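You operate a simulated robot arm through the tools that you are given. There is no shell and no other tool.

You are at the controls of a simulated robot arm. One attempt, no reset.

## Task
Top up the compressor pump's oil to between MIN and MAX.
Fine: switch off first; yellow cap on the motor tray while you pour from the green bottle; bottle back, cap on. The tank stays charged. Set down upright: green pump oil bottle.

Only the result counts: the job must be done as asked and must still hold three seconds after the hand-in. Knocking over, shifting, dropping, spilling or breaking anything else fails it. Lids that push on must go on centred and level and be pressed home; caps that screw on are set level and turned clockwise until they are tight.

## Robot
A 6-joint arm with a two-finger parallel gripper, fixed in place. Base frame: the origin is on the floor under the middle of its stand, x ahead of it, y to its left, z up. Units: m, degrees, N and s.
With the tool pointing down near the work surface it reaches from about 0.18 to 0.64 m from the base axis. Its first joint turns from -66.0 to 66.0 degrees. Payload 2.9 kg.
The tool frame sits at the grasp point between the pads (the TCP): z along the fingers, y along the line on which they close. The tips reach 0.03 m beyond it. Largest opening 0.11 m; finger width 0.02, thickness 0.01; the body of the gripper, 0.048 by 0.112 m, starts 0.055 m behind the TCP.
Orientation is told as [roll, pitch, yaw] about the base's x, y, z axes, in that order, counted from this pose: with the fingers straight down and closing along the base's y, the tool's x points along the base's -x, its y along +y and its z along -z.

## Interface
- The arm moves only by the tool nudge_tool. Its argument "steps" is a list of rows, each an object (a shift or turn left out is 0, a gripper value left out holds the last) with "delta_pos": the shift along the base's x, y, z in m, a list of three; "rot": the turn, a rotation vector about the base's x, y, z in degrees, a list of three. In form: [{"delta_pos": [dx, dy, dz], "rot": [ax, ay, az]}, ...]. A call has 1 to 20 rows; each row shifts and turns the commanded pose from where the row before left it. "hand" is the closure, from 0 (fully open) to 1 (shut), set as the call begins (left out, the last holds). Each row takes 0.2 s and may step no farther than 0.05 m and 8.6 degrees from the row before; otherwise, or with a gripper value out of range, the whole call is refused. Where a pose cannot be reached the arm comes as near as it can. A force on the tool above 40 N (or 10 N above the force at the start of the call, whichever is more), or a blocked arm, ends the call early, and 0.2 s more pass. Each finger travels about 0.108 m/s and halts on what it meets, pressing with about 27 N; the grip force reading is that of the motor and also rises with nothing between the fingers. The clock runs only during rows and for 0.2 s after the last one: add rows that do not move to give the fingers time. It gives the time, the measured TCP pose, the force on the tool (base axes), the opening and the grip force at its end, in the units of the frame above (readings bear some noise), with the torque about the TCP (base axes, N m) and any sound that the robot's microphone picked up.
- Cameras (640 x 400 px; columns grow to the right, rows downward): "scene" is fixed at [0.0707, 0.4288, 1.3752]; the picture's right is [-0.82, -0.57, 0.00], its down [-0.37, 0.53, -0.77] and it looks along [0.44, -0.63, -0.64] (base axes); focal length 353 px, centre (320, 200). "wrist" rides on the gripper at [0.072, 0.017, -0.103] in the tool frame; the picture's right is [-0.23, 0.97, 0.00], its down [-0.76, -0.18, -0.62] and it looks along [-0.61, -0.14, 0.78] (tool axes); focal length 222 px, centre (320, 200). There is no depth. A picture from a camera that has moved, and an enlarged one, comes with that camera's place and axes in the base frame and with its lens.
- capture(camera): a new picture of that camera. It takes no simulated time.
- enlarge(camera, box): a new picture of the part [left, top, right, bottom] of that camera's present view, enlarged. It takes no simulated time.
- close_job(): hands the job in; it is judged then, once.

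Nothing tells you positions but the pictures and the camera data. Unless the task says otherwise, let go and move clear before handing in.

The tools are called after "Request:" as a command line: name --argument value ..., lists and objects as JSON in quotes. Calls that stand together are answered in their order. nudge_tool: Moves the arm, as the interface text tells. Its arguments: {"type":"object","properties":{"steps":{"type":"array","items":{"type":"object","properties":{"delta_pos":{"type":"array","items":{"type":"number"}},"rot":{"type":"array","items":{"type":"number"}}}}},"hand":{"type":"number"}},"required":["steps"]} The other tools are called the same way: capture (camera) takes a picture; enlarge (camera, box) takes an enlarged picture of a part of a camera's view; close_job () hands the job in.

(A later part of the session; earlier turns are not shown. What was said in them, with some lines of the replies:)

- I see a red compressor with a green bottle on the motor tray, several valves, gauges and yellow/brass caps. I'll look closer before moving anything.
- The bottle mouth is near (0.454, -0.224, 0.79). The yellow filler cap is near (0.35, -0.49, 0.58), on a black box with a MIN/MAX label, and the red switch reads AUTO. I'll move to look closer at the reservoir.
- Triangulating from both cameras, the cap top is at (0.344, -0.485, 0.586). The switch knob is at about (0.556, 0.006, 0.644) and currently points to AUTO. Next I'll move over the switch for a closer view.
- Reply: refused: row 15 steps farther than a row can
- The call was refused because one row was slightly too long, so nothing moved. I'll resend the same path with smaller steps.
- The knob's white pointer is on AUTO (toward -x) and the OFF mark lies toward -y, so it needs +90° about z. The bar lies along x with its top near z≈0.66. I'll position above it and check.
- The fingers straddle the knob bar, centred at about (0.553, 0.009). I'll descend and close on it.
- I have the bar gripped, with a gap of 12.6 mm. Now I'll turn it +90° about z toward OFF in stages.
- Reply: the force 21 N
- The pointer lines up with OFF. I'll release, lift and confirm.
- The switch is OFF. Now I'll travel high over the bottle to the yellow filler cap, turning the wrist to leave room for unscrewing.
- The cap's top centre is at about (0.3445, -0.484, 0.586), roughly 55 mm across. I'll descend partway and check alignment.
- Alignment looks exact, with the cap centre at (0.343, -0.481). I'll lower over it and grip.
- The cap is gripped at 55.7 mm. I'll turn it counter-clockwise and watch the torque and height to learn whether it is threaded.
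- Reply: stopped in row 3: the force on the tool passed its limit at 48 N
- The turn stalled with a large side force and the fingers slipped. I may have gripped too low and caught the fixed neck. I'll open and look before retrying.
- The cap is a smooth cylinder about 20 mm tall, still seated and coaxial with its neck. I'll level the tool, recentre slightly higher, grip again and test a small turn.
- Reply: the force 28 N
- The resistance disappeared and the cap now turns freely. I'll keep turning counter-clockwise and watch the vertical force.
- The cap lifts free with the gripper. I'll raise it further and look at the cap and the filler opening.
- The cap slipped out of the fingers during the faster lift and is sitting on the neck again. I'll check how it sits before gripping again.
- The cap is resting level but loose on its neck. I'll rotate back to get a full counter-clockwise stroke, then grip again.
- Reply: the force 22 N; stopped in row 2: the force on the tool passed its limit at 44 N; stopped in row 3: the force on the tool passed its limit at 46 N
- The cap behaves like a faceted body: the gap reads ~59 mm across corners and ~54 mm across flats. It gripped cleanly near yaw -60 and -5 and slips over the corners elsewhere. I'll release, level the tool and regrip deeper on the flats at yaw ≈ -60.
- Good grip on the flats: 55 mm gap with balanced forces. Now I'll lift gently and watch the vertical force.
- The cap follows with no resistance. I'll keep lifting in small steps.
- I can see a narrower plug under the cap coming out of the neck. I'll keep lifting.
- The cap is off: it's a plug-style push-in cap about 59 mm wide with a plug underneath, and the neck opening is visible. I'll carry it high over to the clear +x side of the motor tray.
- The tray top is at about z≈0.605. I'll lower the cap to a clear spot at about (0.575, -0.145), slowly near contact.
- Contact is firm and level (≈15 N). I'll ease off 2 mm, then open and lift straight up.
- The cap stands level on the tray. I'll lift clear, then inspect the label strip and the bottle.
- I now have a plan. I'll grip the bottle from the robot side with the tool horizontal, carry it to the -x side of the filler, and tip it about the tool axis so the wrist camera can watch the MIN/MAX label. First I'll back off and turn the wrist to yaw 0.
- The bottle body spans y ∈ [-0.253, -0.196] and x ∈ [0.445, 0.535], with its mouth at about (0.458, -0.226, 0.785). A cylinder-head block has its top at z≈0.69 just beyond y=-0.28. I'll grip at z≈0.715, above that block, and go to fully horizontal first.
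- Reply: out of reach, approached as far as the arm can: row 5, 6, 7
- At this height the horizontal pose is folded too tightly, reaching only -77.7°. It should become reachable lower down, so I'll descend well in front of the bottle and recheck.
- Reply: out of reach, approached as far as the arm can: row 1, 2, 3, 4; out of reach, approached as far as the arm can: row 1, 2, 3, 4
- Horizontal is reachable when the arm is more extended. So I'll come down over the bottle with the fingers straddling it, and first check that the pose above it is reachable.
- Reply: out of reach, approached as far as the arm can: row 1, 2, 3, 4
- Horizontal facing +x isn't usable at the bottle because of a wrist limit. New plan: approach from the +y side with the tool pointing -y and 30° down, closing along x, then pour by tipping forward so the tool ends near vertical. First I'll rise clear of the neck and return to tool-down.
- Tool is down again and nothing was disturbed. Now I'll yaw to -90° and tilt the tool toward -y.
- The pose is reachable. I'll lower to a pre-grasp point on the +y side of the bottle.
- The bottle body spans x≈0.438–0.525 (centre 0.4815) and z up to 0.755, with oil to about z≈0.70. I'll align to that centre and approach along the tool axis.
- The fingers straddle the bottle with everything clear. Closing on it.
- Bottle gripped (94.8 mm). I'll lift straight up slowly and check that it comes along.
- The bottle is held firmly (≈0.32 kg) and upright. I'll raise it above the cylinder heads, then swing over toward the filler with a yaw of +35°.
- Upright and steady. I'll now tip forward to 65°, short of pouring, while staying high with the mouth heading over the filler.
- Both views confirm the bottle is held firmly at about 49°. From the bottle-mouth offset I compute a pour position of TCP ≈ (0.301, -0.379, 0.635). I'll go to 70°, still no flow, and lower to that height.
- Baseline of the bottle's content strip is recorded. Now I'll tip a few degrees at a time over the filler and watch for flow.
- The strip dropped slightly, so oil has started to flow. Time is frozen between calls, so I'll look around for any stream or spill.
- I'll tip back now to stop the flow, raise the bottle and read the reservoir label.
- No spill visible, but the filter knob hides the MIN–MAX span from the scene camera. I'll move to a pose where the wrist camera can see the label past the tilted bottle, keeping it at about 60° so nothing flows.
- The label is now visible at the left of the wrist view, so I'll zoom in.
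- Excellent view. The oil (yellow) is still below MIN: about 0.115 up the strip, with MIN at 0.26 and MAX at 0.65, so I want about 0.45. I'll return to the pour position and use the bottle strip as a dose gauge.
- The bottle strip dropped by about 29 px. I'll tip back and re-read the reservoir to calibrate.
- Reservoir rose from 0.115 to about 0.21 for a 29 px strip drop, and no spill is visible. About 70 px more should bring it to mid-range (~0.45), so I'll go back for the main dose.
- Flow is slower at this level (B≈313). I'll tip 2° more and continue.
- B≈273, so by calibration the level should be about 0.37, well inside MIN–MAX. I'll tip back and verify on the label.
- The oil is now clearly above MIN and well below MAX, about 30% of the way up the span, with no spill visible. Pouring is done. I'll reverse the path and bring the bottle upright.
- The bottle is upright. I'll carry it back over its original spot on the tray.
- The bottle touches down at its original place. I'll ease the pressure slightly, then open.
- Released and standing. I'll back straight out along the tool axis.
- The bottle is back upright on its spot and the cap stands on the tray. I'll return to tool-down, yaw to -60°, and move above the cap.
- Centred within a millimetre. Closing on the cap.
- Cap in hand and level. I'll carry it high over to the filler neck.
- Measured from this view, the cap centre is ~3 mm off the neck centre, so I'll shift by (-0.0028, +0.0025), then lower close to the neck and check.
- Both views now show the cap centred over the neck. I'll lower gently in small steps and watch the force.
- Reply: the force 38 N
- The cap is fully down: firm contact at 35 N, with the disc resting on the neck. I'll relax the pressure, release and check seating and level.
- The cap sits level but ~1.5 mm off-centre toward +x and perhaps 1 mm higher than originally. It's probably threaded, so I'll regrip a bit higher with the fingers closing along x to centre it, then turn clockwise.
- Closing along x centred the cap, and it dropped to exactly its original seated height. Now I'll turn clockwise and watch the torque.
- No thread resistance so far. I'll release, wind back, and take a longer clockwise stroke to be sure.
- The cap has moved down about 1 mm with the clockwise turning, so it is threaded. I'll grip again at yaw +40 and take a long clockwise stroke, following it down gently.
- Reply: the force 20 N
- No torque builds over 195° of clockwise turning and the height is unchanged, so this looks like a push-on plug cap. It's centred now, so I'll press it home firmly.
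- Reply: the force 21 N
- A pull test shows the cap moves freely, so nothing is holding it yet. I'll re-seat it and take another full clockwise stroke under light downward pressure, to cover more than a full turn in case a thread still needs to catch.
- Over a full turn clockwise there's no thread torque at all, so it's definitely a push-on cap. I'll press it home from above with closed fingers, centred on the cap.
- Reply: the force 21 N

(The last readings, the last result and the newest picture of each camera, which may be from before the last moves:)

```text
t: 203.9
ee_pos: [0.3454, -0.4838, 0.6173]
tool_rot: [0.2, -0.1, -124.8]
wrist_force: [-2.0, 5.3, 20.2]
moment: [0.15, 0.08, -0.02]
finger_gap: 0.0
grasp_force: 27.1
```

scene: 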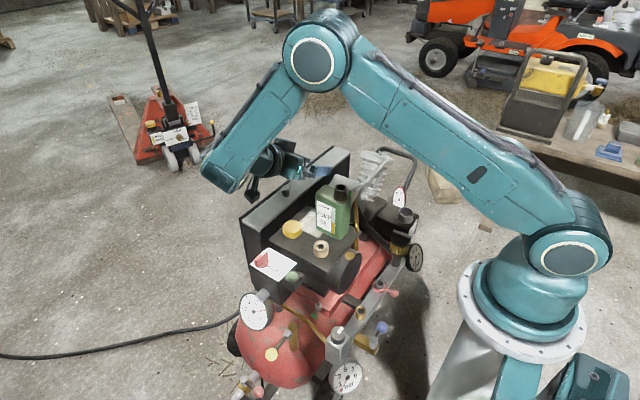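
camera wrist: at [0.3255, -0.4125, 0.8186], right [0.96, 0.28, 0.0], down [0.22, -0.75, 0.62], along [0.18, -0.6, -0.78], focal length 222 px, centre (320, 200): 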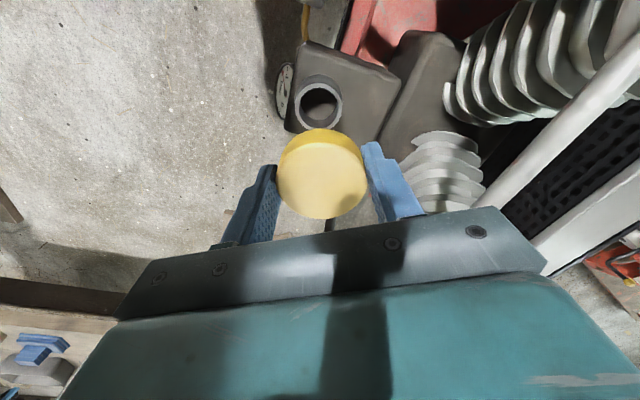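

Request:
nudge_tool --steps '[{"delta_pos": [0, 0, -0.0007]}, {"delta_pos": [0, 0, -0.0005]}, {"delta_pos": [0, 0, 0]}]'

Request:
enlarge --camera "scene" --box '[388, 195, 418, 230]'

```text
t: 204.6
ee_pos: [0.347, -0.4852, 0.6161]
tool_rot: [0.3, -0.2, -124.8]
wrist_force: [-1.4, 0.5, 6.0]
moment: [0.02, -0.01, -0.03]
finger_gap: 0.0002
grasp_force: 27.4
stopped in row 3: the force on the tool passed its limit at 40 N (the readings are from after the stop); the commanded pose is now the measured one
```

```text
11.43 times, centred on (403, 212) of scene
camera zoom: at [0.0707, 0.4289, 1.3752], right [-0.82, -0.57, 0.0], down [-0.37, 0.53, -0.77], along [0.44, -0.63, -0.64], focal length 4038 px, centre (-629, 57)
```

zoom: 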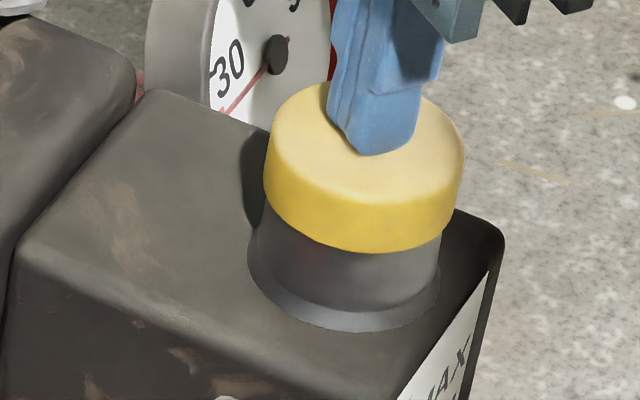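

Request:
nudge_tool --steps '[{"delta_pos": [0, 0, 0.01]}, {"delta_pos": [0, 0, 0.03]}, {"delta_pos": [0, 0, 0.03]}, {"delta_pos": [0, 0, 0]}]'

Request:
enlarge --camera "scene" --box '[388, 195, 418, 230]'

Request:
enlarge --camera "wrist" --box '[240, 40, 400, 180]'

```text
t: 205.6
ee_pos: [0.3457, -0.4845, 0.686]
tool_rot: [0.1, -0.1, -124.8]
wrist_force: [-0.3, 1.5, 0.5]
moment: [0.01, -0.01, -0.01]
finger_gap: 0.0001
grasp_force: 27.3
```

```text
11.43 times, centred on (403, 212) of scene
camera zoom: at [0.0707, 0.4288, 1.3752], right [-0.82, -0.57, 0.0], down [-0.37, 0.53, -0.77], along [0.44, -0.63, -0.64], focal length 4038 px, centre (-629, 57)
```

zoom: 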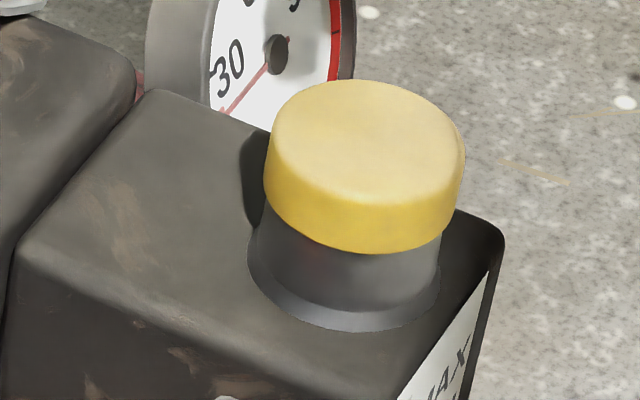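

```text
2.86 times, centred on (320, 110) of wrist
camera zoom: at [0.4016, -0.4339, 0.7885], right [0.67, -0.74, 0.0], down [-0.58, -0.52, 0.62], along [-0.46, -0.42, -0.78], focal length 635 px, centre (320, 457)
```

zoom: 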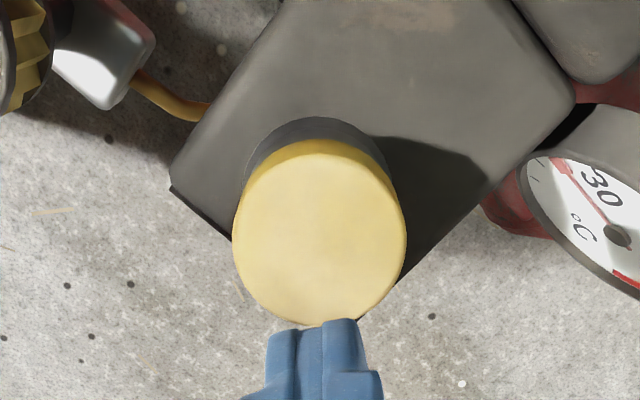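

The press slid the cap slightly, since it has about 1.5 mm of play. I'll recentre it by gripping once along y and once along x, then press it while held centred. First, yaw to 0.

Request:
nudge_tool --steps '[{"rot": [0, 0, 8.3]}, {"rot": [0, 0, 8.3]}, {"rot": [0, 0, 8.3]}, {"rot": [0, 0, 8.3]}, {"rot": [0, 0, 8.3]}, {"rot": [0, 0, 8.3]}, {"rot": [0, 0, 8.3]}, {"rot": [0, 0, 8.3]}, {"rot": [0, 0, 8.3]}, {"rot": [0, 0, 8.3]}, {"rot": [0, 0, 8.3]}, {"rot": [0, 0, 8.3]}, {"rot": [0, 0, 8.3]}, {"rot": [0, 0, 8.3]}, {"rot": [0, 0, 8.6]}, {"delta_pos": [0, 0, -0.03]}, {"delta_pos": [0, 0, -0.03]}, {"delta_pos": [0, 0, 0]}]' --hand 0

Request:
enlarge --camera "wrist" --box '[240, 60, 400, 200]'

```text
t: 209.4
ee_pos: [0.3467, -0.4859, 0.6254]
tool_rot: [0.2, -0.1, 0.0]
wrist_force: [-0.9, 0.3, -0.3]
moment: [0.01, -0.02, 0.01]
finger_gap: 0.1098
grasp_force: 0.1
```

```text
2.86 times, centred on (320, 130) of wrist
camera zoom: at [0.2741, -0.4677, 0.7283], right [0.23, 0.97, 0.0], down [0.76, -0.18, 0.62], along [0.61, -0.14, -0.78], focal length 635 px, centre (320, 400)
```

zoom: 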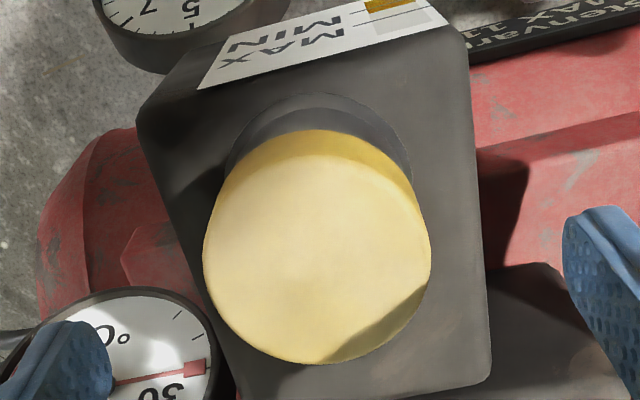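

Request:
nudge_tool --steps '[{"delta_pos": [-0.0022, 0.0013, -0.015]}, {"delta_pos": [0, 0, -0.0105]}, {"delta_pos": [0, 0, 0]}]'

Request:
nudge_tool --steps '[{"delta_pos": [0, 0, 0]}, {"delta_pos": [0, 0, 0]}, {"delta_pos": [0, 0, 0]}, {"delta_pos": [0, 0, 0]}]' --hand 1

Request:
nudge_tool --steps '[{"delta_pos": [0, 0, 0.0005]}, {"delta_pos": [0, 0, 0.0005]}, {"delta_pos": [0, 0, 0]}]'

Request:
enlarge --camera "scene" --box '[388, 195, 418, 230]'

```text
t: 210.2
ee_pos: [0.343, -0.4826, 0.6001]
tool_rot: [0.2, -0.1, 0.0]
wrist_force: [-0.4, -0.7, 1.0]
moment: [0.0, 0.02, 0.0]
finger_gap: 0.1098
grasp_force: 0.1
```

```text
t: 211.2
ee_pos: [0.3432, -0.4837, 0.6012]
tool_rot: [0.2, -0.1, 0.1]
wrist_force: [0.7, -0.4, -0.3]
moment: [-0.04, 0.02, 0.0]
finger_gap: 0.0544
grasp_force: 27.2
```

```text
t: 212.0
ee_pos: [0.3436, -0.4831, 0.6017]
tool_rot: [0.1, -0.2, 0.0]
wrist_force: [0.0, 0.1, 0.0]
moment: [0.03, 0.03, 0.02]
finger_gap: 0.0546
grasp_force: 27.1
```

```text
11.43 times, centred on (403, 212) of scene
camera zoom: at [0.0707, 0.4288, 1.3752], right [-0.82, -0.57, 0.0], down [-0.37, 0.53, -0.77], along [0.44, -0.63, -0.64], focal length 4038 px, centre (-629, 57)
```

zoom: 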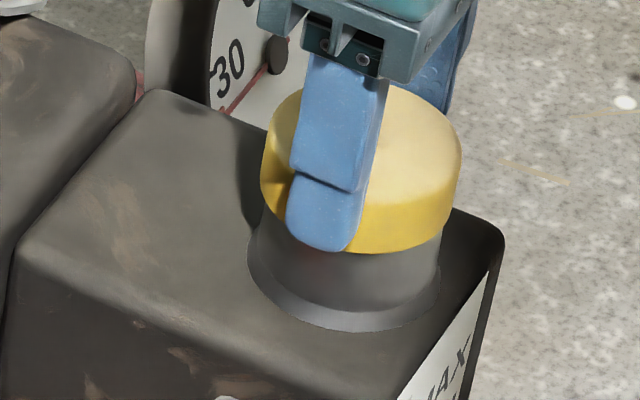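

The cap is still free when lifted, consistent with a plain drop-in plug (the earlier torque came from the fingers catching the neck). I'll do a final careful centring along x, then one more centred press.

Request:
nudge_tool --steps '[{"delta_pos": [0.0005, -0.0003, -0.001]}, {"delta_pos": [0, 0, -0.0005]}, {"delta_pos": [0, 0, 0]}]'

Request:
nudge_tool --steps '[{"delta_pos": [0, 0, 0]}, {"delta_pos": [0, 0, 0]}, {"delta_pos": [0, 0, 0.012]}, {"delta_pos": [0, 0, 0.013], "rot": [0, 0, -8.2]}, {"rot": [0, 0, -8.2]}, {"rot": [0, 0, -8.2]}, {"rot": [0, 0, -8.2]}, {"rot": [0, 0, -8.2]}, {"rot": [0, 0, -8.2]}, {"rot": [0, 0, -8.2]}, {"rot": [0, 0, -8.2]}, {"rot": [0, 0, -8.2]}, {"rot": [0, 0, -8.2]}, {"rot": [0, 0, -8.0]}, {"delta_pos": [0, 0, 0]}]' --hand 0

Request:
nudge_tool --steps '[{"delta_pos": [0, 0, -0.015]}, {"delta_pos": [0, 0, -0.01]}, {"delta_pos": [0, 0, 0]}]'

Request:
enlarge --camera "scene" --box '[388, 195, 418, 230]'

```text
t: 212.8
ee_pos: [0.3428, -0.4843, 0.6015]
tool_rot: [0.0, -0.1, 0.1]
wrist_force: [-1.8, 1.7, 7.0]
moment: [-0.05, 0.1, -0.04]
finger_gap: 0.0544
grasp_force: 27.2
```

```text
t: 216.0
ee_pos: [0.343, -0.4836, 0.6261]
tool_rot: [0.3, -0.1, -90.2]
wrist_force: [0.0, -0.4, -0.6]
moment: [-0.03, 0.01, 0.0]
finger_gap: 0.1099
grasp_force: 0.0
```

```text
t: 216.8
ee_pos: [0.3426, -0.483, 0.6009]
tool_rot: [0.2, -0.1, -90.1]
wrist_force: [0.3, -0.7, -0.6]
moment: [0.01, -0.01, 0.01]
finger_gap: 0.1102
grasp_force: 0.1
```

```text
11.43 times, centred on (403, 212) of scene
camera zoom: at [0.0707, 0.4288, 1.3752], right [-0.82, -0.57, 0.0], down [-0.37, 0.53, -0.77], along [0.44, -0.63, -0.64], focal length 4038 px, centre (-629, 57)
```

zoom: 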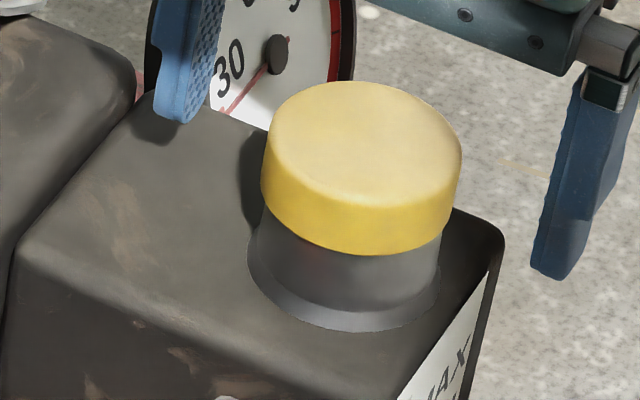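

Request:
nudge_tool --steps '[{"delta_pos": [0, 0, 0]}, {"delta_pos": [0, 0, 0]}, {"delta_pos": [0, 0, 0]}, {"delta_pos": [0, 0, 0]}]' --hand 1

Request:
nudge_tool --steps '[{"delta_pos": [0, 0, -0.0005]}, {"delta_pos": [0, 0, -0.0005]}, {"delta_pos": [0, 0, 0]}]'

Request:
enlarge --camera "scene" --box '[388, 195, 418, 230]'

Request:
enlarge --camera "wrist" --box '[240, 80, 400, 230]'

```text
t: 217.8
ee_pos: [0.3431, -0.4823, 0.6002]
tool_rot: [0.3, -0.1, -90.0]
wrist_force: [0.5, 0.9, 1.0]
moment: [0.04, 0.02, -0.03]
finger_gap: 0.0542
grasp_force: 27.2
```

```text
t: 218.6
ee_pos: [0.3449, -0.4841, 0.598]
tool_rot: [0.3, -0.2, -90.1]
wrist_force: [-2.5, 4.0, 14.8]
moment: [0.33, 0.22, -0.04]
finger_gap: 0.0541
grasp_force: 27.3
```

```text
11.43 times, centred on (403, 212) of scene
camera zoom: at [0.0706, 0.4291, 1.3752], right [-0.82, -0.57, 0.0], down [-0.37, 0.53, -0.77], along [0.44, -0.63, -0.64], focal length 4038 px, centre (-629, 57)
```

zoom: 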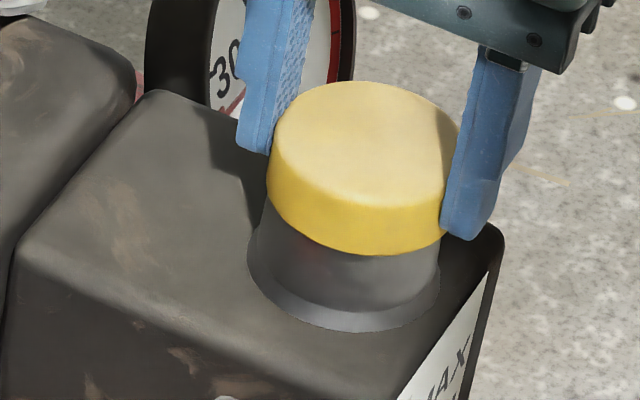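

```text
2.67 times, centred on (320, 155) of wrist
camera zoom: at [0.3611, -0.4104, 0.7025], right [0.97, -0.23, 0.0], down [-0.18, -0.76, 0.62], along [-0.14, -0.61, -0.78], focal length 592 px, centre (320, 320)
```

zoom: 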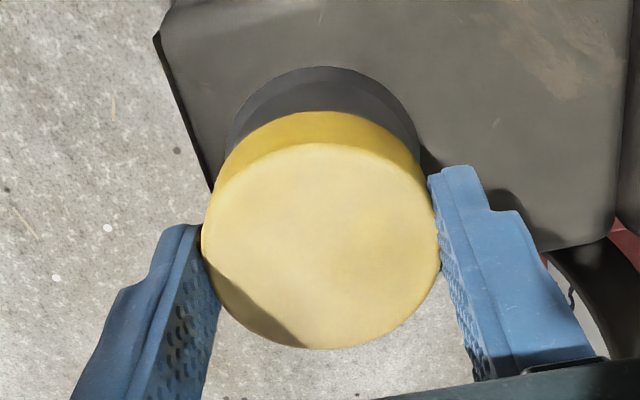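

Centred in both views and seated at 15 N. I'll release and give one firm press at the centre from above.

Request:
nudge_tool --steps '[{"delta_pos": [0, 0, 0.0008]}, {"delta_pos": [0, 0, 0]}]'

Request:
nudge_tool --steps '[{"delta_pos": [0, 0, 0]}, {"delta_pos": [0, 0, 0]}, {"delta_pos": [0, 0, 0.02]}, {"delta_pos": [0, 0, 0.025]}, {"delta_pos": [0, 0, 0]}]' --hand 0.2

Request:
nudge_tool --steps '[{"delta_pos": [0, 0, 0]}, {"delta_pos": [0, 0, 0]}, {"delta_pos": [0, 0, 0]}, {"delta_pos": [0, 0, -0.02]}, {"delta_pos": [0, 0, -0.004]}, {"delta_pos": [0, 0, 0]}]' --hand 1

Request:
nudge_tool --steps '[{"delta_pos": [0, 0, -0.001]}, {"delta_pos": [0, 0, -0.001]}, {"delta_pos": [0, 0, -0.001]}, {"delta_pos": [0, 0, 0]}]'

```text
t: 219.2
ee_pos: [0.3445, -0.4838, 0.6003]
tool_rot: [0.3, -0.2, -90.0]
wrist_force: [1.8, -2.0, 7.5]
moment: [0.03, 0.01, -0.01]
finger_gap: 0.0541
grasp_force: 27.5
```

```text
t: 220.4
ee_pos: [0.3439, -0.4836, 0.6445]
tool_rot: [0.2, 0.0, -90.0]
wrist_force: [-0.3, 0.0, -0.2]
moment: [0.0, -0.01, 0.0]
finger_gap: 0.0879
grasp_force: 0.0
```

```text
t: 221.8
ee_pos: [0.3429, -0.4831, 0.6212]
tool_rot: [0.2, -0.2, -89.9]
wrist_force: [0.3, -0.4, -0.9]
moment: [-0.02, 0.02, 0.0]
finger_gap: 0.0002
grasp_force: 26.9
```

```text
t: 222.8
ee_pos: [0.3454, -0.484, 0.6174]
tool_rot: [0.2, -0.1, -90.0]
wrist_force: [0.1, 0.5, 0.7]
moment: [-0.01, -0.01, -0.01]
finger_gap: 0.0004
grasp_force: 27.1
```

Request:
nudge_tool --steps '[{"delta_pos": [0, 0, -0.001]}, {"delta_pos": [0, 0, -0.001]}, {"delta_pos": [0, 0, 0]}]'

Request:
nudge_tool --steps '[{"delta_pos": [0, 0, -0.0005]}, {"delta_pos": [0, 0, 0]}]'

Request:
enlarge --camera "scene" --box '[388, 195, 418, 230]'

```text
t: 223.6
ee_pos: [0.3449, -0.4849, 0.6168]
tool_rot: [0.2, -0.2, -90.0]
wrist_force: [-2.2, 3.6, 14.9]
moment: [0.15, 0.04, -0.01]
finger_gap: 0.0
grasp_force: 27.4
```

```text
t: 224.2
ee_pos: [0.3451, -0.4843, 0.6158]
tool_rot: [0.2, -0.2, -90.0]
wrist_force: [-2.8, 6.2, 26.6]
moment: [0.19, 0.13, -0.02]
finger_gap: 0.0
grasp_force: 27.1
```

```text
11.43 times, centred on (403, 212) of scene
camera zoom: at [0.0704, 0.4293, 1.3751], right [-0.82, -0.57, 0.0], down [-0.37, 0.52, -0.77], along [0.44, -0.63, -0.64], focal length 4038 px, centre (-629, 57)
```

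zoom: 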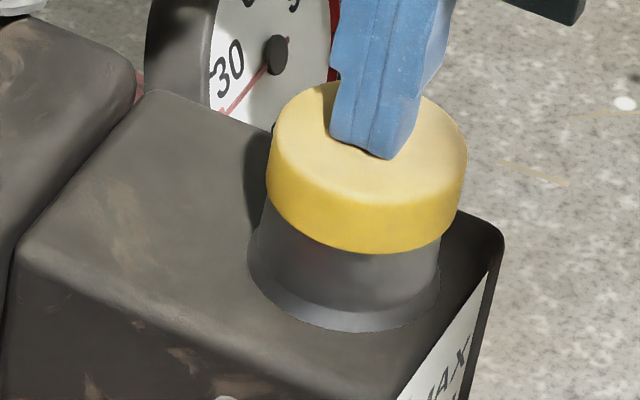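

Request:
nudge_tool --steps '[{"delta_pos": [0.0003, -0.0003, -0.0004]}, {"delta_pos": [0, 0, 0]}]'

Request:
nudge_tool --steps '[{"delta_pos": [0, 0, 0.001]}, {"delta_pos": [0, 0, 0.005]}, {"delta_pos": [0, 0, 0.03]}, {"delta_pos": [0, 0, 0.03]}, {"delta_pos": [0, 0, 0]}]'

Request:
enlarge --camera "scene" --box '[388, 195, 418, 230]'

Request:
enlarge --camera "wrist" --box '[240, 40, 400, 180]'

```text
t: 224.8
ee_pos: [0.3456, -0.4854, 0.6169]
tool_rot: [0.3, -0.1, -89.9]
wrist_force: [-5.3, 9.8, 32.6]
moment: [0.32, 0.15, 0.01]
finger_gap: 0.0
grasp_force: 26.7
```

```text
t: 226.0
ee_pos: [0.3442, -0.4855, 0.6821]
tool_rot: [0.2, 0.0, -89.9]
wrist_force: [0.4, 0.3, -0.1]
moment: [-0.01, 0.02, 0.0]
finger_gap: 0.0
grasp_force: 27.1
```

```text
11.43 times, centred on (403, 212) of scene
camera zoom: at [0.0707, 0.4288, 1.3752], right [-0.82, -0.57, 0.0], down [-0.37, 0.53, -0.77], along [0.44, -0.63, -0.64], focal length 4038 px, centre (-629, 57)
```

zoom: 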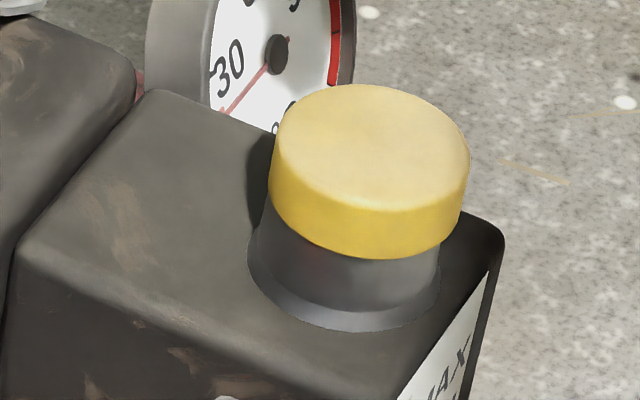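

```text
2.86 times, centred on (320, 110) of wrist
camera zoom: at [0.3614, -0.4116, 0.7843], right [0.97, -0.23, 0.0], down [-0.18, -0.76, 0.62], along [-0.14, -0.61, -0.78], focal length 635 px, centre (320, 457)
```

zoom: 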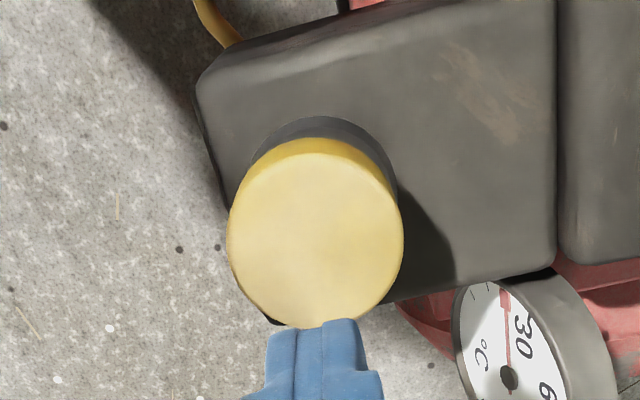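

Request:
nudge_tool --steps '[{"delta_pos": [-0.0003, 0.0008, -0.03]}, {"delta_pos": [0, 0, -0.03]}, {"delta_pos": [0, 0, -0.0215]}, {"delta_pos": [0, 0, 0]}]' --hand 0

Request:
nudge_tool --steps '[{"delta_pos": [0, 0, 0]}, {"delta_pos": [0, 0, 0]}, {"delta_pos": [0, 0, 0]}, {"delta_pos": [0, 0, 0]}]' --hand 1

Request:
enlarge --camera "scene" --box '[388, 195, 418, 230]'

Request:
nudge_tool --steps '[{"delta_pos": [0, 0, 0.0005]}, {"delta_pos": [0, 0, 0.0005]}, {"delta_pos": [0, 0, 0]}]'

Request:
enlarge --camera "scene" --box '[388, 195, 418, 230]'

```text
t: 227.0
ee_pos: [0.3436, -0.4832, 0.5983]
tool_rot: [0.2, 0.0, -90.0]
wrist_force: [0.2, 1.0, 0.2]
moment: [-0.02, 0.0, 0.01]
finger_gap: 0.1102
grasp_force: 0.1
```

```text
t: 228.0
ee_pos: [0.3433, -0.4824, 0.5988]
tool_rot: [0.2, -0.2, -90.0]
wrist_force: [-0.6, 0.4, 0.4]
moment: [0.02, 0.0, 0.02]
finger_gap: 0.0541
grasp_force: 26.9
```

```text
11.43 times, centred on (403, 212) of scene
camera zoom: at [0.0707, 0.4288, 1.3752], right [-0.82, -0.57, 0.0], down [-0.37, 0.53, -0.77], along [0.44, -0.63, -0.64], focal length 4038 px, centre (-629, 57)
```

zoom: 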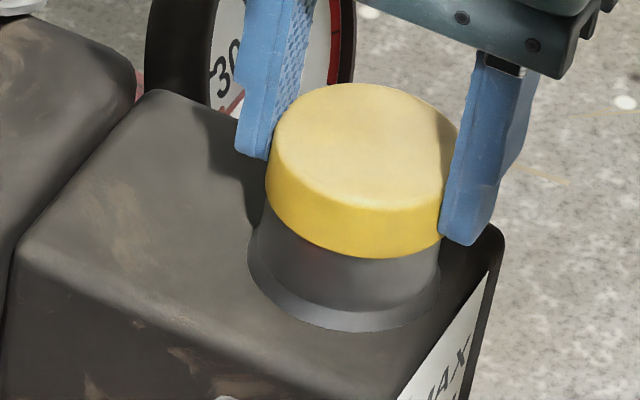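

```text
t: 228.8
ee_pos: [0.3441, -0.4814, 0.5995]
tool_rot: [0.1, -0.1, -90.0]
wrist_force: [-0.7, 0.4, -0.8]
moment: [-0.01, -0.01, -0.01]
finger_gap: 0.0539
grasp_force: 27.1
```

```text
11.43 times, centred on (403, 212) of scene
camera zoom: at [0.0707, 0.4288, 1.3752], right [-0.82, -0.57, 0.0], down [-0.37, 0.53, -0.77], along [0.44, -0.63, -0.64], focal length 4038 px, centre (-629, 57)
```

zoom: 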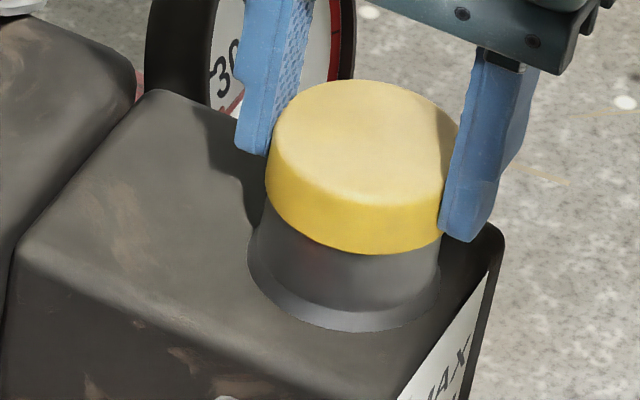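

The cap is a plain seated plug with no thread or latch felt. I'll lower it fully, press lightly while centred, release, and verify from above.

Request:
nudge_tool --steps '[{"delta_pos": [0, -0.0008, -0.001]}, {"delta_pos": [0, 0, -0.0008]}, {"delta_pos": [0, 0, 0]}]'

Request:
nudge_tool --steps '[{"delta_pos": [0, 0, 0.0006]}, {"delta_pos": [0, 0, 0]}]'

Request:
nudge_tool --steps '[{"delta_pos": [0, 0, 0]}, {"delta_pos": [0, 0, 0]}, {"delta_pos": [0, 0, 0.02]}, {"delta_pos": [0, 0, 0.03]}, {"delta_pos": [0, 0, 0]}]' --hand 0

Request:
enlarge --camera "scene" --box '[388, 195, 418, 230]'

Request:
enlarge --camera "wrist" --box '[240, 60, 400, 200]'

```text
t: 229.6
ee_pos: [0.3447, -0.483, 0.5979]
tool_rot: [0.2, -0.1, -90.0]
wrist_force: [-0.9, 0.5, 0.4]
moment: [0.01, 0.03, 0.0]
finger_gap: 0.0536
grasp_force: 27.3
```

```text
t: 230.2
ee_pos: [0.3443, -0.4842, 0.5989]
tool_rot: [0.1, 0.0, -90.1]
wrist_force: [-0.3, -0.6, 0.0]
moment: [-0.02, 0.02, 0.01]
finger_gap: 0.054
grasp_force: 27.0
```

```text
t: 231.4
ee_pos: [0.3438, -0.4837, 0.6505]
tool_rot: [0.2, 0.0, -90.0]
wrist_force: [0.4, 0.0, 0.3]
moment: [-0.04, 0.0, 0.02]
finger_gap: 0.1099
grasp_force: 0.0
```

```text
11.43 times, centred on (403, 212) of scene
camera zoom: at [0.0707, 0.4288, 1.3752], right [-0.82, -0.57, 0.0], down [-0.37, 0.53, -0.77], along [0.44, -0.63, -0.64], focal length 4038 px, centre (-629, 57)
```

zoom: 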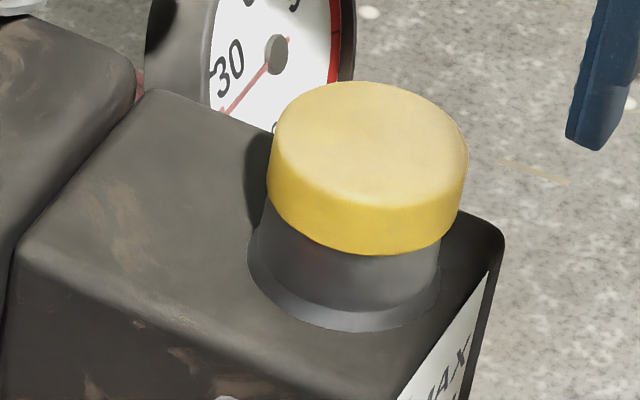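

```text
2.86 times, centred on (320, 130) of wrist
camera zoom: at [0.3599, -0.4099, 0.753], right [0.97, -0.23, 0.0], down [-0.18, -0.76, 0.62], along [-0.14, -0.61, -0.78], focal length 635 px, centre (320, 400)
```

zoom: 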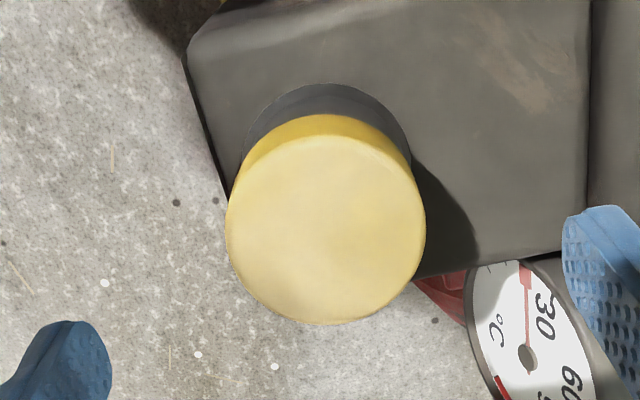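

Seated and centred in x, but about 1.5 mm toward -y. One last y-centring grip at yaw 0 with the target at y≈-0.4825.

Request:
nudge_tool --steps '[{"rot": [0, 0, 8.2]}, {"rot": [0, 0, 8.2]}, {"rot": [0, 0, 8.2]}, {"rot": [0, 0, 8.2]}, {"rot": [0, 0, 8.2]}, {"rot": [0, 0, 8.2]}, {"rot": [0, 0, 8.2]}, {"rot": [0, 0, 8.2]}, {"rot": [0, 0, 8.2]}, {"rot": [0, 0, 8.2]}, {"delta_pos": [0.0003, 0.0012, -0.02], "rot": [0, 0, 8.0]}, {"delta_pos": [0, 0, -0.02]}, {"delta_pos": [0, 0, -0.011]}, {"delta_pos": [0, 0, 0]}]'

Request:
nudge_tool --steps '[{"delta_pos": [0, 0, 0]}, {"delta_pos": [0, 0, 0]}, {"delta_pos": [0, 0, 0]}, {"delta_pos": [0, 0, 0]}]' --hand 1

Request:
nudge_tool --steps '[{"delta_pos": [0, 0, -0.0006]}, {"delta_pos": [0, 0, -0.0006]}, {"delta_pos": [0, 0, 0]}]'

Request:
enlarge --camera "scene" --box '[388, 195, 418, 230]'

```text
t: 234.4
ee_pos: [0.3447, -0.4829, 0.5969]
tool_rot: [0.2, -0.1, 0.0]
wrist_force: [-0.5, -0.1, 0.6]
moment: [-0.02, 0.02, 0.03]
finger_gap: 0.1098
grasp_force: 0.0
```

```text
t: 235.4
ee_pos: [0.345, -0.484, 0.5971]
tool_rot: [0.2, -0.1, -0.1]
wrist_force: [0.9, -5.0, 1.2]
moment: [-0.13, 0.03, -0.01]
finger_gap: 0.0539
grasp_force: 27.0
```

```text
t: 236.2
ee_pos: [0.3444, -0.484, 0.5976]
tool_rot: [0.1, -0.1, 0.0]
wrist_force: [-0.9, -3.5, 7.7]
moment: [0.03, 0.18, 0.01]
finger_gap: 0.0539
grasp_force: 26.9
```

```text
11.43 times, centred on (403, 212) of scene
camera zoom: at [0.0706, 0.4289, 1.3752], right [-0.82, -0.57, 0.0], down [-0.37, 0.53, -0.77], along [0.44, -0.63, -0.64], focal length 4038 px, centre (-629, 57)
```

zoom: 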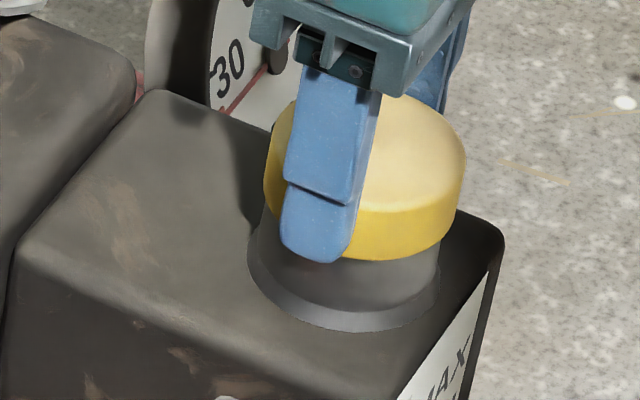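

The plug just touched the +y side of the hole, so true centre is about 1.5 mm back. I'll shift there while holding, then release.

Request:
nudge_tool --steps '[{"delta_pos": [0, 0, 0.0006]}, {"delta_pos": [0, -0.0008, 0]}, {"delta_pos": [0, -0.0007, 0]}, {"delta_pos": [0, 0, 0]}]'

Request:
nudge_tool --steps '[{"delta_pos": [0, 0, -0.0006]}, {"delta_pos": [0, 0, -0.0003]}, {"delta_pos": [0, 0, 0]}]'

Request:
nudge_tool --steps '[{"delta_pos": [0, 0, 0.0004]}, {"delta_pos": [0, 0, 0]}]'

Request:
nudge_tool --steps '[{"delta_pos": [0, 0, 0]}, {"delta_pos": [0, 0, 0]}, {"delta_pos": [0, 0, 0.02]}, {"delta_pos": [0, 0, 0.03]}, {"delta_pos": [0, 0, 0.04]}, {"delta_pos": [0, 0, 0]}]' --hand 0

Request:
enlarge --camera "scene" --box '[388, 195, 418, 230]'

Request:
enlarge --camera "wrist" --box '[240, 40, 400, 180]'

```text
t: 237.2
ee_pos: [0.3443, -0.4827, 0.5969]
tool_rot: [0.3, 0.0, -0.1]
wrist_force: [0.9, 2.7, 6.8]
moment: [0.02, 0.14, -0.02]
finger_gap: 0.0539
grasp_force: 26.8
```

```text
t: 238.0
ee_pos: [0.3443, -0.4845, 0.5964]
tool_rot: [0.1, -0.2, 0.0]
wrist_force: [0.1, 4.9, 16.8]
moment: [0.23, 0.26, -0.14]
finger_gap: 0.0537
grasp_force: 27.5
```

```text
t: 238.6
ee_pos: [0.3441, -0.4845, 0.5967]
tool_rot: [0.1, 0.0, 0.0]
wrist_force: [1.7, 5.6, 13.4]
moment: [0.1, 0.13, -0.06]
finger_gap: 0.0536
grasp_force: 26.8
```

```text
t: 240.0
ee_pos: [0.3441, -0.4851, 0.6873]
tool_rot: [0.2, -0.1, 0.0]
wrist_force: [-0.1, 0.0, -1.3]
moment: [0.0, -0.03, 0.02]
finger_gap: 0.1102
grasp_force: 0.0
```

```text
11.43 times, centred on (403, 212) of scene
camera zoom: at [0.0707, 0.4288, 1.3752], right [-0.82, -0.57, 0.0], down [-0.37, 0.53, -0.77], along [0.44, -0.63, -0.64], focal length 4038 px, centre (-629, 57)
```

zoom: 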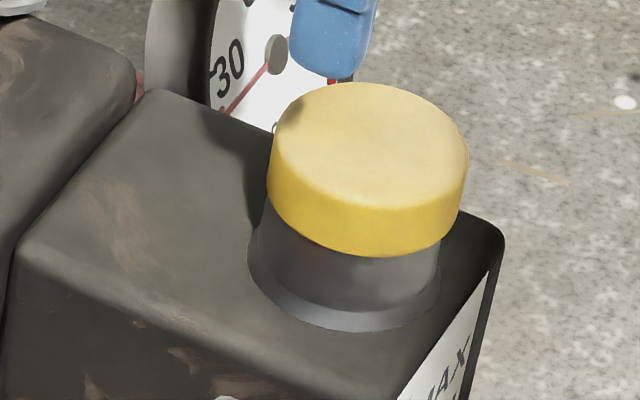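

```text
2.86 times, centred on (320, 110) of wrist
camera zoom: at [0.2714, -0.4679, 0.7896], right [0.23, 0.97, 0.0], down [0.76, -0.18, 0.62], along [0.61, -0.14, -0.78], focal length 635 px, centre (320, 457)
```

zoom: 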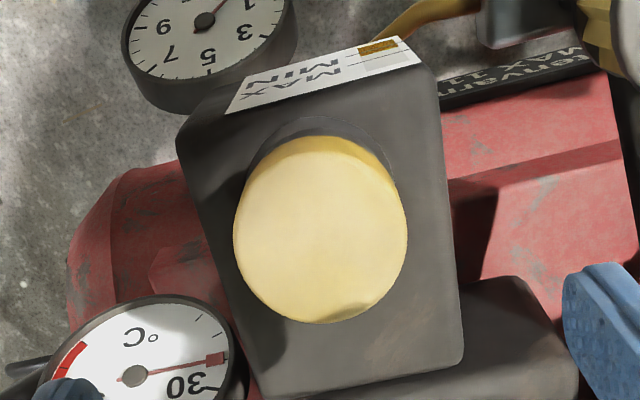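

Centred within about a millimetre, level, at original height, and the label still shows the oil between MIN and MAX. As belt-and-braces I'll do one final seated clockwise twist under light pressure, then release without lifting.

Request:
nudge_tool --steps '[{"delta_pos": [0, 0.0003, -0.04]}, {"delta_pos": [0, 0, -0.03]}, {"delta_pos": [0, 0, -0.018]}, {"delta_pos": [0, 0, 0]}]'

Request:
nudge_tool --steps '[{"delta_pos": [0, 0, 0]}, {"delta_pos": [0, 0, 0]}, {"delta_pos": [0, 0, 0]}, {"delta_pos": [0, 0, 0]}]' --hand 1

Request:
nudge_tool --steps '[{"delta_pos": [0, 0, -0.0005]}, {"delta_pos": [0, 0, -0.0005], "rot": [0, 0, -4]}, {"rot": [0, 0, -8]}, {"rot": [0, 0, -8]}, {"rot": [0, 0, -8]}, {"rot": [0, 0, -8]}, {"rot": [0, 0, -8]}, {"delta_pos": [0, 0, 0]}]'

Request:
nudge_tool --steps '[{"rot": [0, 0, -8]}, {"rot": [0, 0, -8]}, {"rot": [0, 0, -8]}, {"rot": [0, 0, -8]}, {"rot": [0, 0, -8]}, {"rot": [0, 0, -8]}, {"rot": [0, 0, -8]}, {"rot": [0, 0, -8]}, {"delta_pos": [0, 0, 0]}]'

Request:
enlarge --camera "scene" --box '[388, 195, 418, 230]'

```text
t: 241.0
ee_pos: [0.3456, -0.4837, 0.6008]
tool_rot: [0.2, -0.1, 0.0]
wrist_force: [0.2, -0.4, 0.1]
moment: [0.04, -0.01, 0.0]
finger_gap: 0.11
grasp_force: 0.1
```

```text
t: 242.0
ee_pos: [0.3462, -0.4853, 0.6017]
tool_rot: [0.2, -0.1, 0.0]
wrist_force: [-0.4, -0.5, -0.8]
moment: [0.0, 0.02, -0.02]
finger_gap: 0.0537
grasp_force: 26.7
```

```text
t: 243.8
ee_pos: [0.3442, -0.4857, 0.5996]
tool_rot: [0.2, -0.3, -44.1]
wrist_force: [3.2, -0.9, 18.9]
moment: [-0.05, -0.1, -0.05]
finger_gap: 0.0535
grasp_force: 26.9
```

```text
t: 245.8
ee_pos: [0.3449, -0.4833, 0.5979]
tool_rot: [0.3, -0.1, -108.2]
wrist_force: [-1.5, -2.1, 16.1]
moment: [-0.06, 0.1, -0.01]
finger_gap: 0.0535
grasp_force: 27.0
```

```text
11.43 times, centred on (403, 212) of scene
camera zoom: at [0.0706, 0.429, 1.3752], right [-0.82, -0.57, 0.0], down [-0.37, 0.53, -0.77], along [0.44, -0.63, -0.64], focal length 4038 px, centre (-629, 57)
```

zoom: 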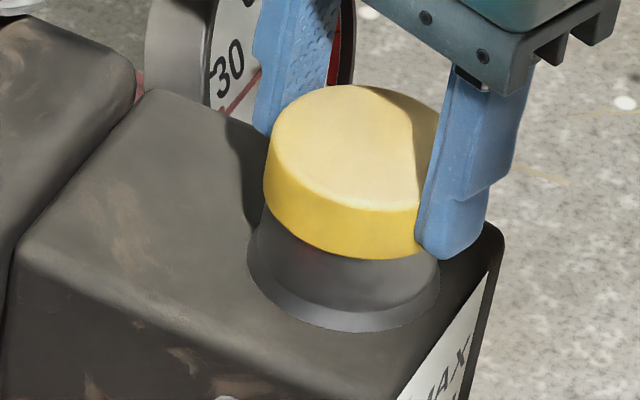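

Request:
nudge_tool --steps '[{"delta_pos": [0, 0, 0.0006]}, {"delta_pos": [0, 0, 0]}]'

Request:
nudge_tool --steps '[{"delta_pos": [0, 0, 0]}, {"delta_pos": [0, 0, 0]}, {"delta_pos": [0, 0, 0.02]}, {"delta_pos": [0, 0, 0.03]}, {"delta_pos": [0, 0, 0.04]}, {"delta_pos": [0, 0, 0]}]' --hand 0

Request:
enlarge --camera "scene" --box '[388, 195, 418, 230]'

Request:
enlarge --camera "wrist" --box '[240, 40, 400, 180]'

```text
t: 246.4
ee_pos: [0.3442, -0.4833, 0.5983]
tool_rot: [0.2, -0.1, -108.1]
wrist_force: [2.0, -5.8, 4.9]
moment: [-0.23, -0.02, -0.01]
finger_gap: 0.0536
grasp_force: 27.1
```

```text
t: 247.8
ee_pos: [0.3438, -0.4836, 0.689]
tool_rot: [0.2, 0.0, -108.0]
wrist_force: [-0.3, 0.2, 1.0]
moment: [-0.01, -0.02, -0.01]
finger_gap: 0.11
grasp_force: 0.1
```

```text
11.43 times, centred on (403, 212) of scene
camera zoom: at [0.0707, 0.4288, 1.3752], right [-0.82, -0.57, 0.0], down [-0.37, 0.53, -0.77], along [0.44, -0.63, -0.64], focal length 4038 px, centre (-629, 57)
```

zoom: 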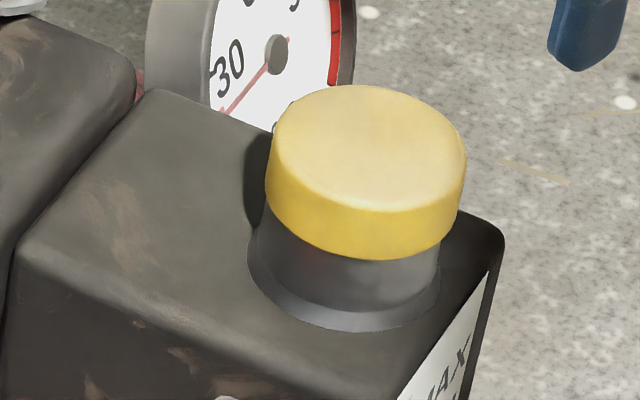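

```text
2.86 times, centred on (320, 110) of wrist
camera zoom: at [0.3824, -0.419, 0.7926], right [0.86, -0.52, 0.0], down [-0.41, -0.67, 0.62], along [-0.32, -0.53, -0.78], focal length 635 px, centre (320, 457)
```

zoom: 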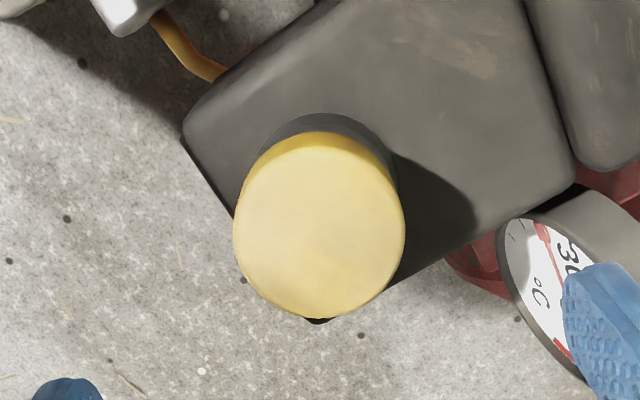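

The cap is seated, level and centred at its original height. I'll move the arm well clear and do a final check of everything.

Request:
nudge_tool --steps '[{"delta_pos": [0, 0, 0.045], "rot": [0, 0, 8]}, {"delta_pos": [0, 0, 0.045], "rot": [0, 0, 8]}, {"delta_pos": [0, 0, 0.045], "rot": [0, 0, 8]}, {"delta_pos": [-0.01, 0.015, 0.04], "rot": [0, 0, 8]}, {"delta_pos": [-0.02, 0.02, 0], "rot": [0, 0, 8]}, {"delta_pos": [-0.03, 0.02, 0], "rot": [0, 0, 8]}, {"delta_pos": [-0.03, 0.02, 0], "rot": [0, 0, 8]}, {"delta_pos": [-0.03, 0.01, 0], "rot": [0, 0, 8]}, {"delta_pos": [-0.02, 0.01, 0], "rot": [0, 0, 8]}, {"rot": [0, 0, 8]}, {"rot": [0, 0, 8]}, {"rot": [0, 0, 8]}, {"rot": [0, 0, 8]}, {"rot": [0, 0, 4]}, {"delta_pos": [0, 0, 0]}]'

Request:
capture --camera "scene"

Request:
capture --camera "wrist"

Request:
enlarge --camera "scene" --box '[230, 150, 440, 290]'

```text
t: 251.0
ee_pos: [0.2038, -0.3891, 0.8643]
tool_rot: [0.2, -0.1, 0.2]
wrist_force: [-1.0, -0.3, 1.4]
moment: [-0.01, 0.02, -0.01]
finger_gap: 0.1101
grasp_force: 0.0
```

```text
taken
```

scene: 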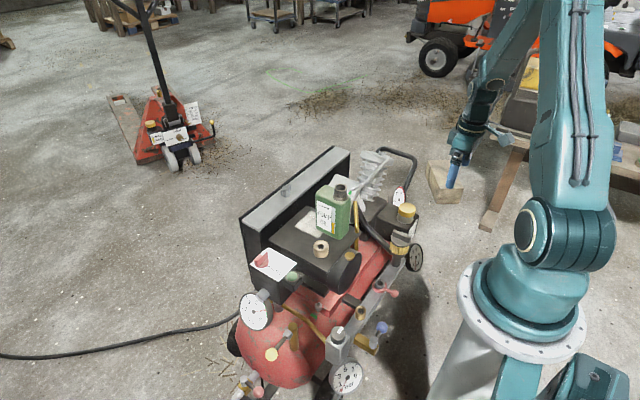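

```text
taken
camera wrist: at [0.1319, -0.3717, 0.9657], right [0.23, 0.97, 0.0], down [0.76, -0.18, 0.62], along [0.61, -0.14, -0.78], focal length 222 px, centre (320, 200)
```

wrist: 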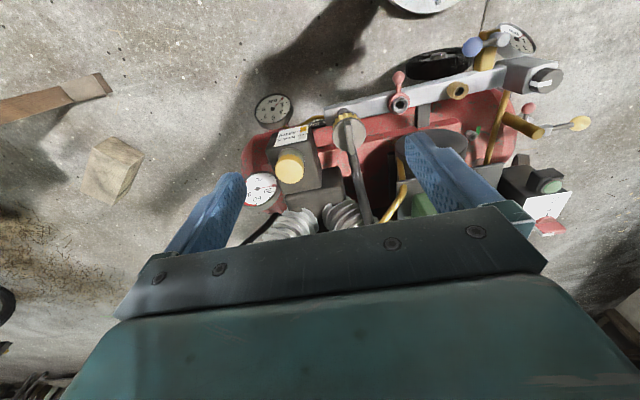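

```text
2.86 times, centred on (335, 220) of scene
camera zoom: at [0.0707, 0.4288, 1.3752], right [-0.82, -0.57, 0.0], down [-0.37, 0.53, -0.77], along [0.44, -0.63, -0.64], focal length 1009 px, centre (277, 143)
```

zoom: 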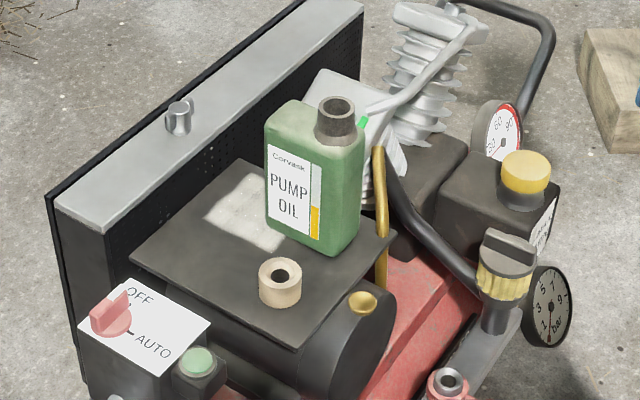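

Request:
enlarge --camera "wrist" --box '[240, 90, 360, 240]'

Request:
enlarge --camera "wrist" --box '[265, 110, 330, 160]'

Request:
enlarge --camera "scene" --box '[230, 240, 330, 340]'

```text
2.67 times, centred on (300, 165) of wrist
camera zoom: at [0.1319, -0.3717, 0.9657], right [0.23, 0.97, 0.0], down [0.76, -0.18, 0.62], along [0.61, -0.14, -0.78], focal length 592 px, centre (373, 293)
```

zoom: 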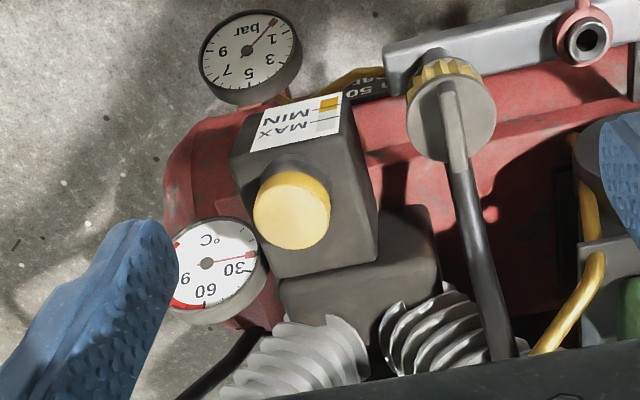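

```text
8.00 times, centred on (298, 135) of wrist
camera zoom: at [0.1319, -0.3717, 0.9657], right [0.23, 0.97, 0.0], down [0.76, -0.18, 0.62], along [0.61, -0.14, -0.78], focal length 1777 px, centre (500, 720)
```

zoom: 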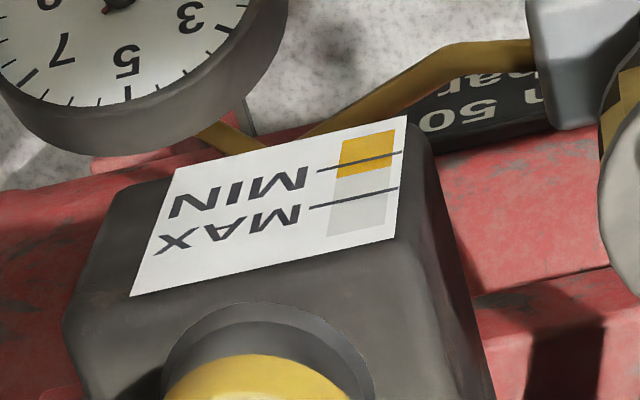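

```text
4.00 times, centred on (280, 290) of scene
camera zoom: at [0.0707, 0.4288, 1.3752], right [-0.82, -0.57, 0.0], down [-0.37, 0.53, -0.77], along [0.44, -0.63, -0.64], focal length 1413 px, centre (480, -160)
```

zoom: 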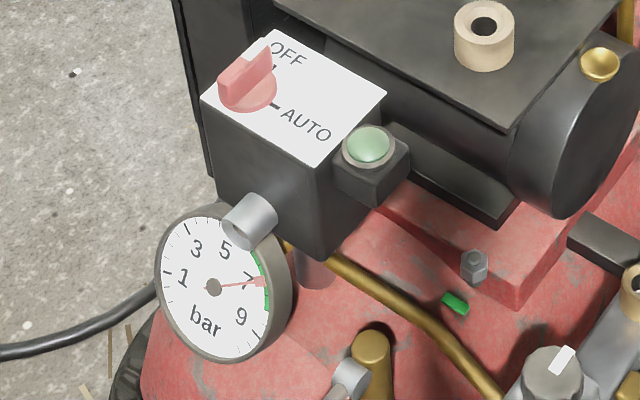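

Final check before handing in:

- **Switch:** OFF.
- **Tank:** gauge still at about 7 bar, so it stays charged.
- **Oil:** about a third of the way between MIN and MAX.
- **Bottle:** green bottle upright in its place on the tray.
- **Cap:** yellow cap seated level on the filler.
- **Surroundings:** nothing else moved or spilled, and the arm is clear.

Handing in.

Request:
close_job

```text
The job is handed in.
```

The pump oil is topped up to about a third of the way between MIN and MAX, and I've handed the job in. I haven't seen the verdict.

- **Switch:** turned to OFF before I touched anything else.
- **Tank:** the gauge still reads about 7 bar, so it stays charged.
- **Oil:** poured in three doses. I saw no spill in either camera.
- **Bottle:** set back upright where it stood on the motor tray.
- **Yellow cap:** back on the filler, level and within about 1 mm of centre.

**Cap fit:** the cap lifts freely. It showed no thread over more than a full clockwise turn, and nothing held it after I pressed it down with 30–40 N. I took it to be a plain push-in plug and left it fully seated. If it was meant to screw tight or snap home, that step would not count as done.

**First try at the cap:** my first lift slipped, and the cap dropped a few millimetres back onto the neck. It was still level afterwards.
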